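You operate a simulated robot arm through the tools that you are given. There is no shell and no other tool. Be economical: measure what you need, move in short steps, check, and stop when the job is done.

The job below is to be done with a simulated robot arm. You get a single attempt, and the scene is never put back.

Task
Fetch the black adapter from the green table and set it in the brown tray.
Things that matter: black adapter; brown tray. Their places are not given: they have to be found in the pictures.

It is judged by the outcome, as a careful person would: the job done as asked, and still so three seconds after it is handed in. It fails if anything else is knocked over, pushed out of place, dropped, spilled or broken.

Robot
A 7-joint arm with a two-finger parallel gripper, fixed in place. Base frame: the origin is at the foot of the arm, x ahead of it, y to its left, z up. Readings come in m, rad, newtons and seconds.
With the tool pointing down near the work surface it reaches from about 0.24 to 0.62 m from the base axis. Its first joint turns from -1.152 to 1.152 rad. Payload 2.6 kg.
Tool frame: the origin (TCP) lies between the finger pads and is the grasp point; the fingertips stand 0.03 m ahead of it; z points along the fingers, y is the line along which they close. The gripper opens to 0.094 m. The fingers are 0.028 m wide and 0.01 m thick; the gripper's body (0.05 by 0.096 m) begins 0.055 m behind the TCP.
Orientation is that of the tool frame in the base frame, as a unit quaternion [x, y, z, w]. With the fingers straight down and closing along the base's y, the tool's x points along the base's -x, its y along +y and its z along -z.

Tools
- The arm moves only by the tool drive_tool. Its argument "commands" is a list of rows, each a list of 3 entries, a list of its own where there are three numbers: the gripper command, from -1 (shut) to 1 (fully open), values between in proportion, then the shift along the base's x, y, z in mm, then the turn, a rotation vector about the base's x, y, z in rad. In form: [[fingers, [x, y, z], [wx, wy, wz]], ...]. A call has 1 to 20 rows; each row shifts and turns the commanded pose from where the row before left it. A row lasts 0.2 s, in which the tool goes at most 0.05 m and 0.15 rad; a call with a longer step from one row to the next is refused whole, and so is a gripper value outside its range. A pose out of reach is approached as far as the arm can. The call stops where the force on the tool passes 40 N (or 10 N more than at its start, if that is more) or the arm is blocked; 0.2 s more then pass. Each finger travels about 0.072 m/s and halts on what it meets, pressing with about 25 N; the grip force reading is that of the motor and also rises with nothing between the fingers. The clock runs only during rows and for 0.2 s after the last one: add rows that do not move to give the fingers time. The reply holds the time, the measured pose of the TCP, the force on the tool along the base axes, the opening and the grip force, in the units named above and with some noise.
- Cameras (640 x 400 px; columns grow to the right, rows downward): "scene" is fixed at [0.0262, 0.439, 0.5431]; the picture's right is [-0.80, -0.60, 0.00], its down [-0.46, 0.61, -0.65] and it looks along [0.39, -0.51, -0.76] (base axes); focal length 214 px, centre (320, 200). "wrist" rides on the gripper at [-0.037, 0, -0.058] in the tool frame; the picture's right is [0.00, -1.00, 0.00], its down [0.97, 0.00, -0.24] and it looks along [0.24, 0.00, 0.97] (tool axes); focal length 218 px, centre (320, 200).
- camera(camera): a new picture of that camera. No time passes.
- point_at(camera, pixels): for up to 12 pixels [column, row] of the newest picture of that camera ("zoom" is the newest enlarged one), the place [x, y, z] in the base frame of the surface seen there, good to about 0.003 m. No time passes.
- close_up(camera, box): a new picture of the part [left, top, right, bottom] of that camera's present view, enlarged. No time passes.
- job_done(): hands the job in; it is judged then, once.

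Work in short steps. Measure before you move; look again where a grasp or a placing could have gone wrong, and mend it. You have 60 turns and 22 pictures in all, those below and enlarged ones among them. Open the gripper and draw the arm clear of the work before you hand the job in, unless the task says otherwise; then end with one line.

The tools are called after "Request:" as a command line: name --argument value ..., lists and objects as JSON in quotes. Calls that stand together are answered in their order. drive_tool: Moves the arm, as the interface text tells. Its arguments: {"type":"object","properties":{"commands":{"type":"array","items":{"type":"array"}}},"required":["commands"]} The other tools are called the same way: camera (camera) takes a picture; point_at (camera, pixels) gives the place of the surface under pixels of a picture; close_up (camera, box) takes an enlarged picture of a part of a camera's view; job_done () hands the job in.

At the start:

```text
clock: 0.0
position: [0.3569, 0.0535, 0.3014]
ee_rot: [-0.001, 1.0, 0.0, -0.001]
wrist_force: [-0.5, 1.1, 0.0]
width: 0.094
gripper_force: 0.0
```

scene: 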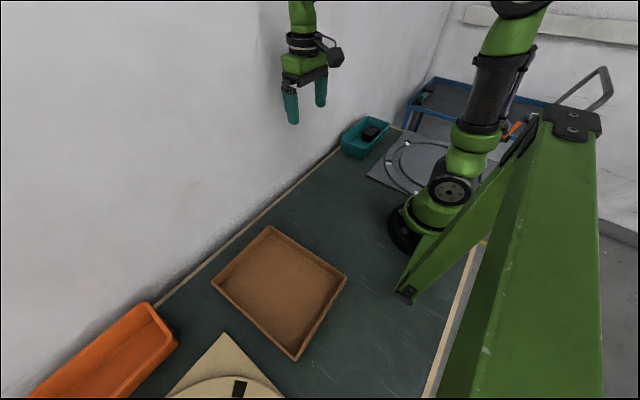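
wrist: 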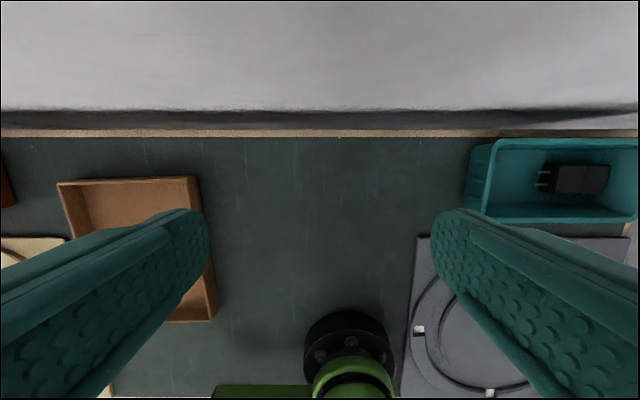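

The wrist picture shows a black plug-like thing in the teal bin near (575,180), and the scene picture has another dark shape at (238,388). I'll enlarge both and measure.

Request:
close_up --camera "wrist" --box '[440, 110, 640, 240]'

Request:
close_up --camera "scene" --box '[20, 220, 360, 400]'

Request:
point_at --camera "wrist" --pixels '[[555, 178], [605, 168], [600, 192], [555, 192], [580, 180], [470, 215], [490, 140], [635, 145], [630, 220], [530, 205], [560, 150], [540, 185]]'

Request:
point_at --camera "scene" --pixels '[[268, 228], [344, 277], [294, 357], [214, 284], [280, 290], [238, 388], [370, 132], [342, 150], [360, 157], [389, 125], [368, 118]]'

```text
3.08 times, centred on (540, 175) of wrist
```

zoom: 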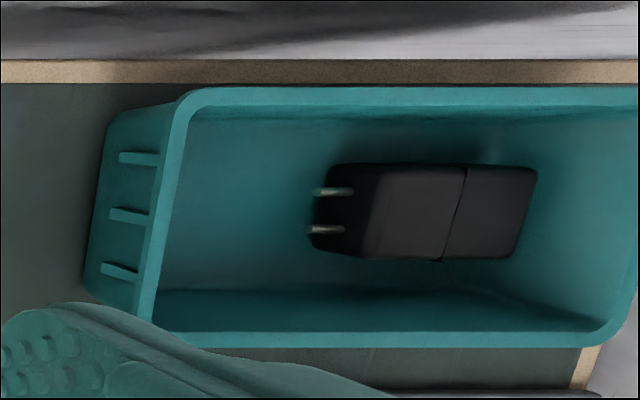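

```text
1.88 times, centred on (190, 310) of scene
```

zoom: 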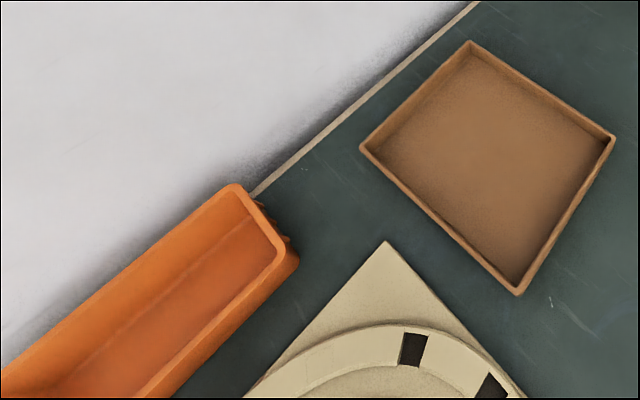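

```text
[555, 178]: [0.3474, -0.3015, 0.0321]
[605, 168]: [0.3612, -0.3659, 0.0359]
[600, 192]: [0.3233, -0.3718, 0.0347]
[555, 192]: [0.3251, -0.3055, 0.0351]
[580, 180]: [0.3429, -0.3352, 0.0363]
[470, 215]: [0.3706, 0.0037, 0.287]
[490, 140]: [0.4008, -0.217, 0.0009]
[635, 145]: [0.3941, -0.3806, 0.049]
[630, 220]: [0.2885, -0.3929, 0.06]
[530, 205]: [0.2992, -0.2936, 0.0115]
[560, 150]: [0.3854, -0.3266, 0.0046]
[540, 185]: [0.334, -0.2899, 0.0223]
```

```text
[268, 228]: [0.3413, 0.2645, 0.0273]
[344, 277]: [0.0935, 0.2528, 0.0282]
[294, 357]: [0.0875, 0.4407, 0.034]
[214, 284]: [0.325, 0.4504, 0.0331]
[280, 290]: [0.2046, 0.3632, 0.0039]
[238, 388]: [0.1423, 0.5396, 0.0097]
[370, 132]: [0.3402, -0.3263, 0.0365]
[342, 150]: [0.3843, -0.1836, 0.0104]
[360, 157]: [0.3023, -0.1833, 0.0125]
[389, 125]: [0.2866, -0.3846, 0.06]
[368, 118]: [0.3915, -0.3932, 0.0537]
```

The adapter lies in the teal bin: x about 0.323–0.361, y −0.30 to −0.375, top z about 0.036. The brown tray's rim runs x 0.09–0.34, y 0.25–0.45. I'll move above the adapter and turn the tool −90° so the fingers close along x, across the adapter's narrow side.

Request:
drive_tool --commands '[[1, [-1.4, -35.6, -5], [0, 0, -0.1428]], [1, [-1.4, -35.6, -5], [0, 0, -0.1428]], [1, [-1.4, -35.6, -5], [0, 0, -0.1428]], [1, [-1.4, -35.6, -5], [0, 0, -0.1428]], [1, [-1.4, -35.6, -5], [0, 0, -0.1428]], [1, [-1.4, -35.6, -5], [0, 0, -0.1428]], [1, [-1.4, -35.6, -5], [0, 0, -0.1428]], [1, [-1.4, -35.6, -5], [0, 0, -0.1428]], [1, [-1.4, -35.6, -5], [0, 0, -0.1428]], [1, [-1.4, -35.6, -5], [0, 0, -0.1428]], [1, [-1.4, -35.6, -5], [0, 0, -0.1428]], [1, [0, 0, 0], [0, 0, 0]]]'

Request:
camera --camera "wrist"

```text
clock: 2.6
position: [0.3424, -0.3394, 0.247]
ee_rot: [0.708, 0.706, -0.001, 0.0]
wrist_force: [-0.8, -0.2, 0.3]
width: 0.094
gripper_force: 0.1
```

```text
17 pictures are left
```

wrist: 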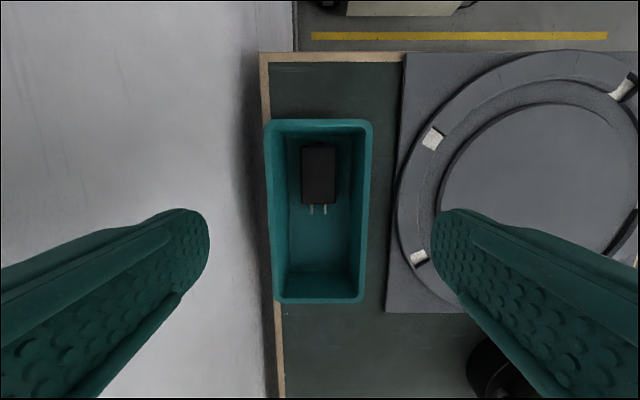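

The adapter is now at (302–337, 143–205) in the wrist picture. I'll measure its edges and the bin's walls.

Request:
point_at --camera "wrist" --pixels '[[305, 160], [334, 160], [305, 198], [333, 198], [319, 147], [319, 202], [290, 180], [350, 180], [281, 180], [367, 180], [319, 240], [319, 124]]'

Request:
close_up --camera "wrist" --box '[250, 110, 390, 310]'

```text
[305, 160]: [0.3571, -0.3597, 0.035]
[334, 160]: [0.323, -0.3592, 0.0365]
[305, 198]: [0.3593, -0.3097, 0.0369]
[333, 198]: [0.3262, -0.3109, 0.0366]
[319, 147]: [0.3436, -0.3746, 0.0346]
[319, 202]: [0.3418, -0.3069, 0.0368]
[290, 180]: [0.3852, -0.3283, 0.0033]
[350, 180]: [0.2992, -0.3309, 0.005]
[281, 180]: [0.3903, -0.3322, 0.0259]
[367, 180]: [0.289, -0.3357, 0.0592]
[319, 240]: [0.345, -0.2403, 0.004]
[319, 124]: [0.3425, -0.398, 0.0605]
```

```text
2.00 times, centred on (320, 210) of wrist
```

zoom: 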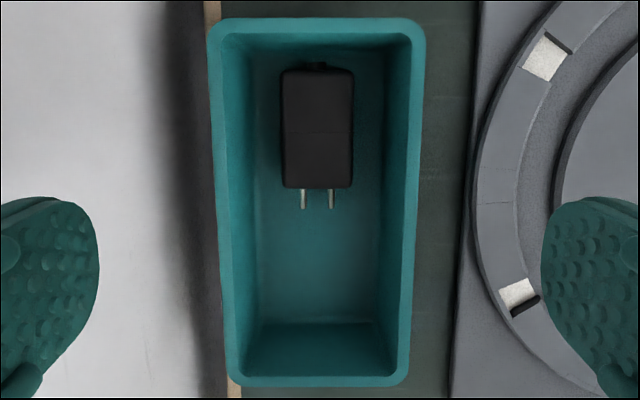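

The adapter is centred on x≈0.342, y≈−0.340, about 37 mm wide, and the bin floor spans x≈0.299–0.385. I'll narrow the fingers to about 56 mm so both fit inside, and descend to just above the rim.

Request:
drive_tool --commands '[[0.19, [0, 0, 0], [0, 0, 0]], [0.19, [0, 0, -30], [0, 0, 0]], [0.19, [0, 0, -30], [0, 0, 0]], [0.19, [0, 0, -30], [0, 0, 0]], [0.19, [0, 0, -30], [0, 0, 0]], [0.19, [0, 0, -17], [0, 0, 0]], [0.19, [0, 0, 0], [0, 0, 0]]]'

Request:
camera --camera "wrist"

```text
clock: 4.2
position: [0.3421, -0.3379, 0.1104]
ee_rot: [0.707, 0.708, -0.001, -0.001]
wrist_force: [0.0, -0.3, 0.0]
width: 0.0556
gripper_force: 0.1
```

```text
15 pictures are left
```

wrist: 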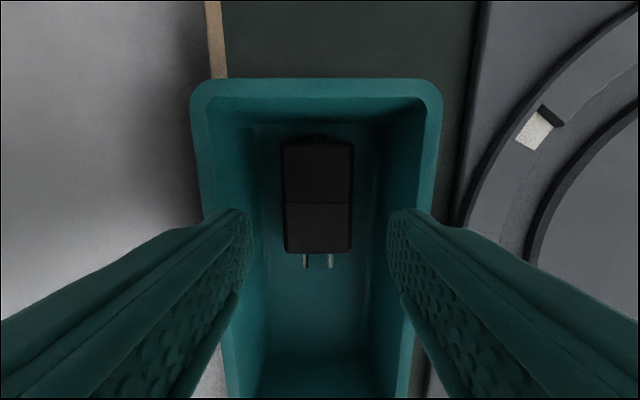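

The fingers (inner edges ~248 and ~388) straddle the adapter (283–352) evenly and sit inside the rim. I'll descend slowly to z≈0.040.

Request:
drive_tool --commands '[[0.19, [0, 0, -15], [0, 0, 0]], [0.19, [0, 0, -15], [0, 0, 0]], [0.19, [0, 0, -15], [0, 0, 0]], [0.19, [0, 0, -15], [0, 0, 0]], [0.19, [0, 0, -10], [0, 0, 0]], [0.19, [0, 0, 0], [0, 0, 0]]]'

```text
clock: 5.6
position: [0.3426, -0.3382, 0.0387]
ee_rot: [0.707, 0.707, 0.0, 0.0]
wrist_force: [-0.5, 0.1, 0.3]
width: 0.056
gripper_force: 0.1
```

No contact force and z is 0.039, with tips just above the bin floor. I'll close and then lift a little to check.

Request:
drive_tool --commands '[[-1, [0, 0, 0], [0, 0, 0]], [-1, [0, 0, 0], [0, 0, 0]], [-1, [0, 0, 0], [0, 0, 0]], [-1, [0, 0, 0], [0, 0, 0]], [-1, [0, 0, 15], [0, 0, 0]], [-1, [0, 0, 20], [0, 0, 0]], [-1, [0, 0, 30], [0, 0, 0]], [-1, [0, 0, 0], [0, 0, 0]]]'

Request:
camera --camera "wrist"

```text
clock: 7.4
position: [0.342, -0.3368, 0.1028]
ee_rot: [0.707, 0.707, 0.0, -0.001]
wrist_force: [0.7, 0.5, -1.1]
width: 0.0498
gripper_force: 25.2
```

```text
14 pictures are left
```

wrist: 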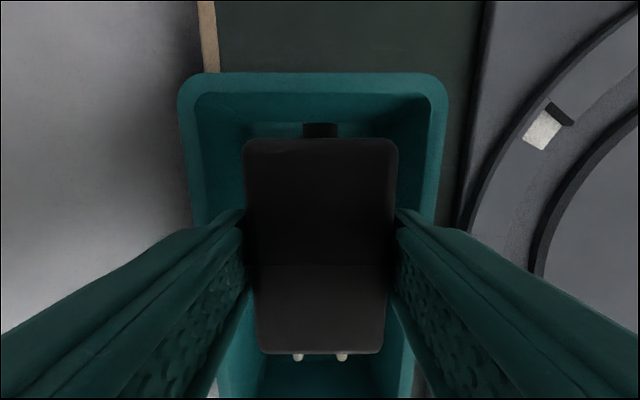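

The adapter is off the bin floor, gripped at 0.050 m with 25 N. I'll lift clear, then swing to the front while turning the tool back +90°.

Request:
drive_tool --commands '[[-1, [0, 0, 30], [0, 0, 0]], [-1, [0, 0, 40], [0, 0, 0]], [-1, [0, 0, 40], [0, 0, 0]], [-1, [0, 0, 10], [0, 0, 0]], [-1, [2, 35, 0], [0, 0, 0.1428]], [-1, [2, 35, 0], [0, 0, 0.1428]], [-1, [2, 35, 0], [0, 0, 0.1428]], [-1, [2, 35, 0], [0, 0, 0.1428]], [-1, [2, 35, 0], [0, 0, 0.1428]], [-1, [2, 35, 0], [0, 0, 0.1428]], [-1, [2, 35, 0], [0, 0, 0.1428]], [-1, [2, 35, 0], [0, 0, 0.1428]], [-1, [2, 35, 0], [0, 0, 0.1428]], [-1, [2, 35, 0], [0, 0, 0.1428]], [-1, [2, 35, 0], [0, 0, 0.1428]], [-1, [0, 0, 0], [0, 0, 0]]]'

```text
clock: 10.8
position: [0.3629, 0.0475, 0.2247]
ee_rot: [-0.001, 1.0, 0.001, 0.0]
wrist_force: [0.8, -0.4, -0.8]
width: 0.0496
gripper_force: 25.3
```

Grip is unchanged (0.0496 m). Next I go over the tray, toward (0.225, 0.345) at the same height.

Request:
drive_tool --commands '[[-1, [-15.3, 33, 0], [0, 0, 0]], [-1, [-15.3, 33, 0], [0, 0, 0]], [-1, [-15.3, 33, 0], [0, 0, 0]], [-1, [-15.3, 33, 0], [0, 0, 0]], [-1, [-15.3, 33, 0], [0, 0, 0]], [-1, [-15.3, 33, 0], [0, 0, 0]], [-1, [-15.3, 33, 0], [0, 0, 0]], [-1, [-15.3, 33, 0], [0, 0, 0]], [-1, [-15.3, 33, 0], [0, 0, 0]], [-1, [0, 0, 0], [0, 0, 0]]]'

Request:
camera --camera "wrist"

Request:
camera --camera "scene"

```text
clock: 13.0
position: [0.2256, 0.3461, 0.2244]
ee_rot: [0.0, 1.0, 0.0, 0.0]
wrist_force: [0.4, -0.3, -1.1]
width: 0.0494
gripper_force: 25.1
```

```text
13 pictures are left
```

wrist: 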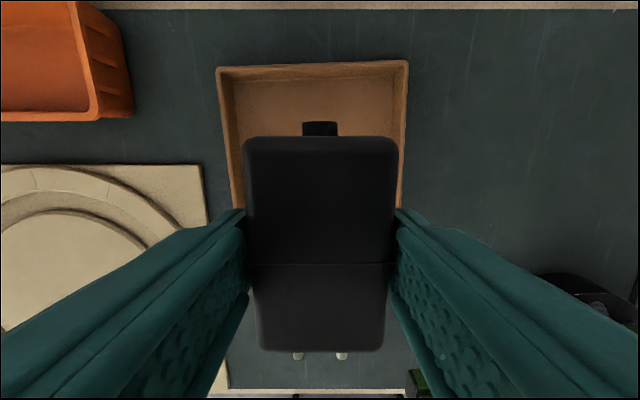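

```text
12 pictures are left
```

scene: 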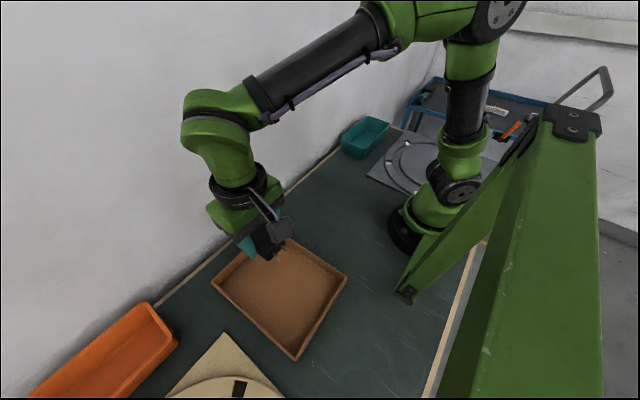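

The tray's far rim shows at rows 62–70, columns 218–408, and the adapter hides its near part. I'll measure the tray's corners in both pictures.

Request:
point_at --camera "wrist" --pixels '[[219, 70], [406, 63], [236, 190], [402, 190], [250, 100], [380, 100], [228, 382], [320, 370], [320, 250], [320, 345], [320, 140]]'

Request:
point_at --camera "scene" --pixels '[[344, 277], [295, 358], [213, 284], [290, 240], [280, 290], [300, 330], [325, 275], [290, 345]]'

```text
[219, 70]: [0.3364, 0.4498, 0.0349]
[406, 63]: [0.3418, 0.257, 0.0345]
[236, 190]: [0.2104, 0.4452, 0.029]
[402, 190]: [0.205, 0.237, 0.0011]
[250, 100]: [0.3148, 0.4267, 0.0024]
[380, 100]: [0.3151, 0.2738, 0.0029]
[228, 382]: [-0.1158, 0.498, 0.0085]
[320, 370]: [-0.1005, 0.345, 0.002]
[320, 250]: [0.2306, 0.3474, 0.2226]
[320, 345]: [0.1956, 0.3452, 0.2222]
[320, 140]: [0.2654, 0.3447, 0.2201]
```

```text
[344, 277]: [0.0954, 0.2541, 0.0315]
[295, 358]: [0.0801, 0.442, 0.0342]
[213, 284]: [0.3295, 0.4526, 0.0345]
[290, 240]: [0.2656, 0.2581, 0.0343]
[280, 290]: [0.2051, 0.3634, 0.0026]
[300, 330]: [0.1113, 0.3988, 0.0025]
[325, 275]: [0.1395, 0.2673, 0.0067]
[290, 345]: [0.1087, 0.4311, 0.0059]
```

The tray interior spans x≈0.095–0.33, y≈0.262–0.445, with its floor at 0.0025, so the adapter (x 0.19–0.27, y≈0.345) is well inside. I'll lower it to about z=0.040 and check the force.

Request:
drive_tool --commands '[[-1, [0, 0, -35], [0, 0, 0]], [-1, [0, 0, -35], [0, 0, 0]], [-1, [0, 0, -35], [0, 0, 0]], [-1, [0, 0, -30], [0, 0, 0]], [-1, [0, 0, -20], [0, 0, 0]], [-1, [0, 0, -15], [0, 0, 0]], [-1, [0, 0, -8], [0, 0, 0]], [-1, [0, 0, -5], [0, 0, 0]], [-1, [0, 0, 0], [0, 0, 0]]]'

```text
clock: 15.0
position: [0.2248, 0.3446, 0.0413]
ee_rot: [0.0, 1.0, 0.0, 0.001]
wrist_force: [0.6, -0.1, -1.4]
width: 0.0497
gripper_force: 25.0
```

At z=0.041 there is no contact yet. I'll creep down 3 mm, then open and rise straight up.

Request:
drive_tool --commands '[[-1, [0, 0, -1.5], [0, 0, 0]], [-1, [0, 0, -1.5], [0, 0, 0]], [-1, [0, 0, 0], [0, 0, 0]], [0.5, [0, 0, 0], [0, 0, 0]], [0.5, [0, 0, 0], [0, 0, 0]], [0.5, [0, 0, 0], [0, 0, 0]], [0.5, [0, 0, 20], [0, 0, 0]], [0.5, [0, 0, 35], [0, 0, 0]], [0.5, [0, 0, 40], [0, 0, 0]], [0.5, [0, 0, 40], [0, 0, 0]], [0.5, [0, 0, 40], [0, 0, 0]], [0.5, [0, 0, 0], [0, 0, 0]]]'

Request:
camera --camera "wrist"

```text
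clock: 17.6
position: [0.2256, 0.3432, 0.2134]
ee_rot: [0.0, 1.0, -0.001, 0.001]
wrist_force: [-0.3, 0.2, -0.2]
width: 0.0706
gripper_force: 0.0
```

```text
11 pictures are left
```

wrist: 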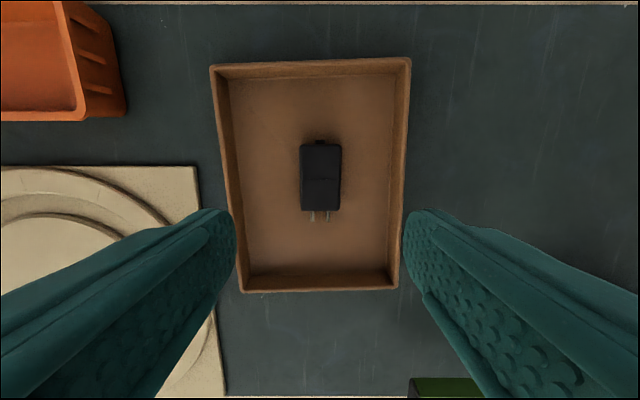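

The adapter lies flat in the tray at (320,178) and the gripper is empty. I'll draw the arm away to the front and take a final look.

Request:
drive_tool --commands '[[0.5, [0, 0, 40], [0, 0, 0]], [0.5, [15, -33, 10], [0, 0, 0]], [0.5, [15, -33, 10], [0, 0, 0]], [0.5, [15, -33, 10], [0, 0, 0]], [0.5, [15, -33, 0], [0, 0, 0]], [0.5, [15, -33, 0], [0, 0, 0]], [0.5, [15, -33, 0], [0, 0, 0]], [0.5, [15, -33, 0], [0, 0, 0]], [0.5, [15, -33, 0], [0, 0, 0]], [0.5, [0, 0, 0], [0, 0, 0]]]'

Request:
camera --camera "scene"

```text
clock: 19.8
position: [0.346, 0.079, 0.2832]
ee_rot: [0.0, 1.0, 0.0, 0.0]
wrist_force: [0.0, -0.2, -0.8]
width: 0.0704
gripper_force: 0.1
```

```text
10 pictures are left
```

scene: 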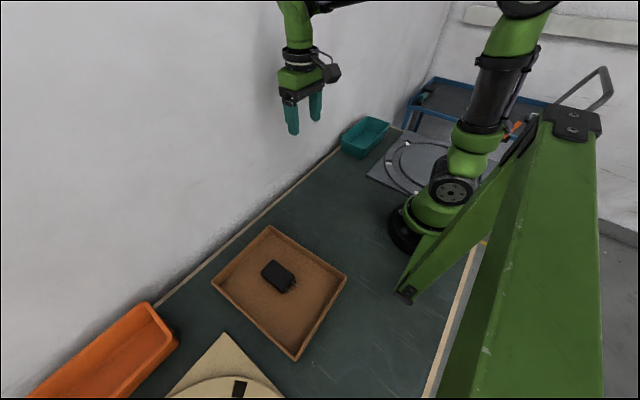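

The scene picture shows the adapter in the brown tray at (278,276), everything else in place, and the arm clear. I'll hand the job in.

Request:
job_done

```text
The job is handed in.
```

The black adapter, which was in the teal bin on the green table, is now lying flat in the brown tray; nothing else moved, and the arm is clear with its gripper open.
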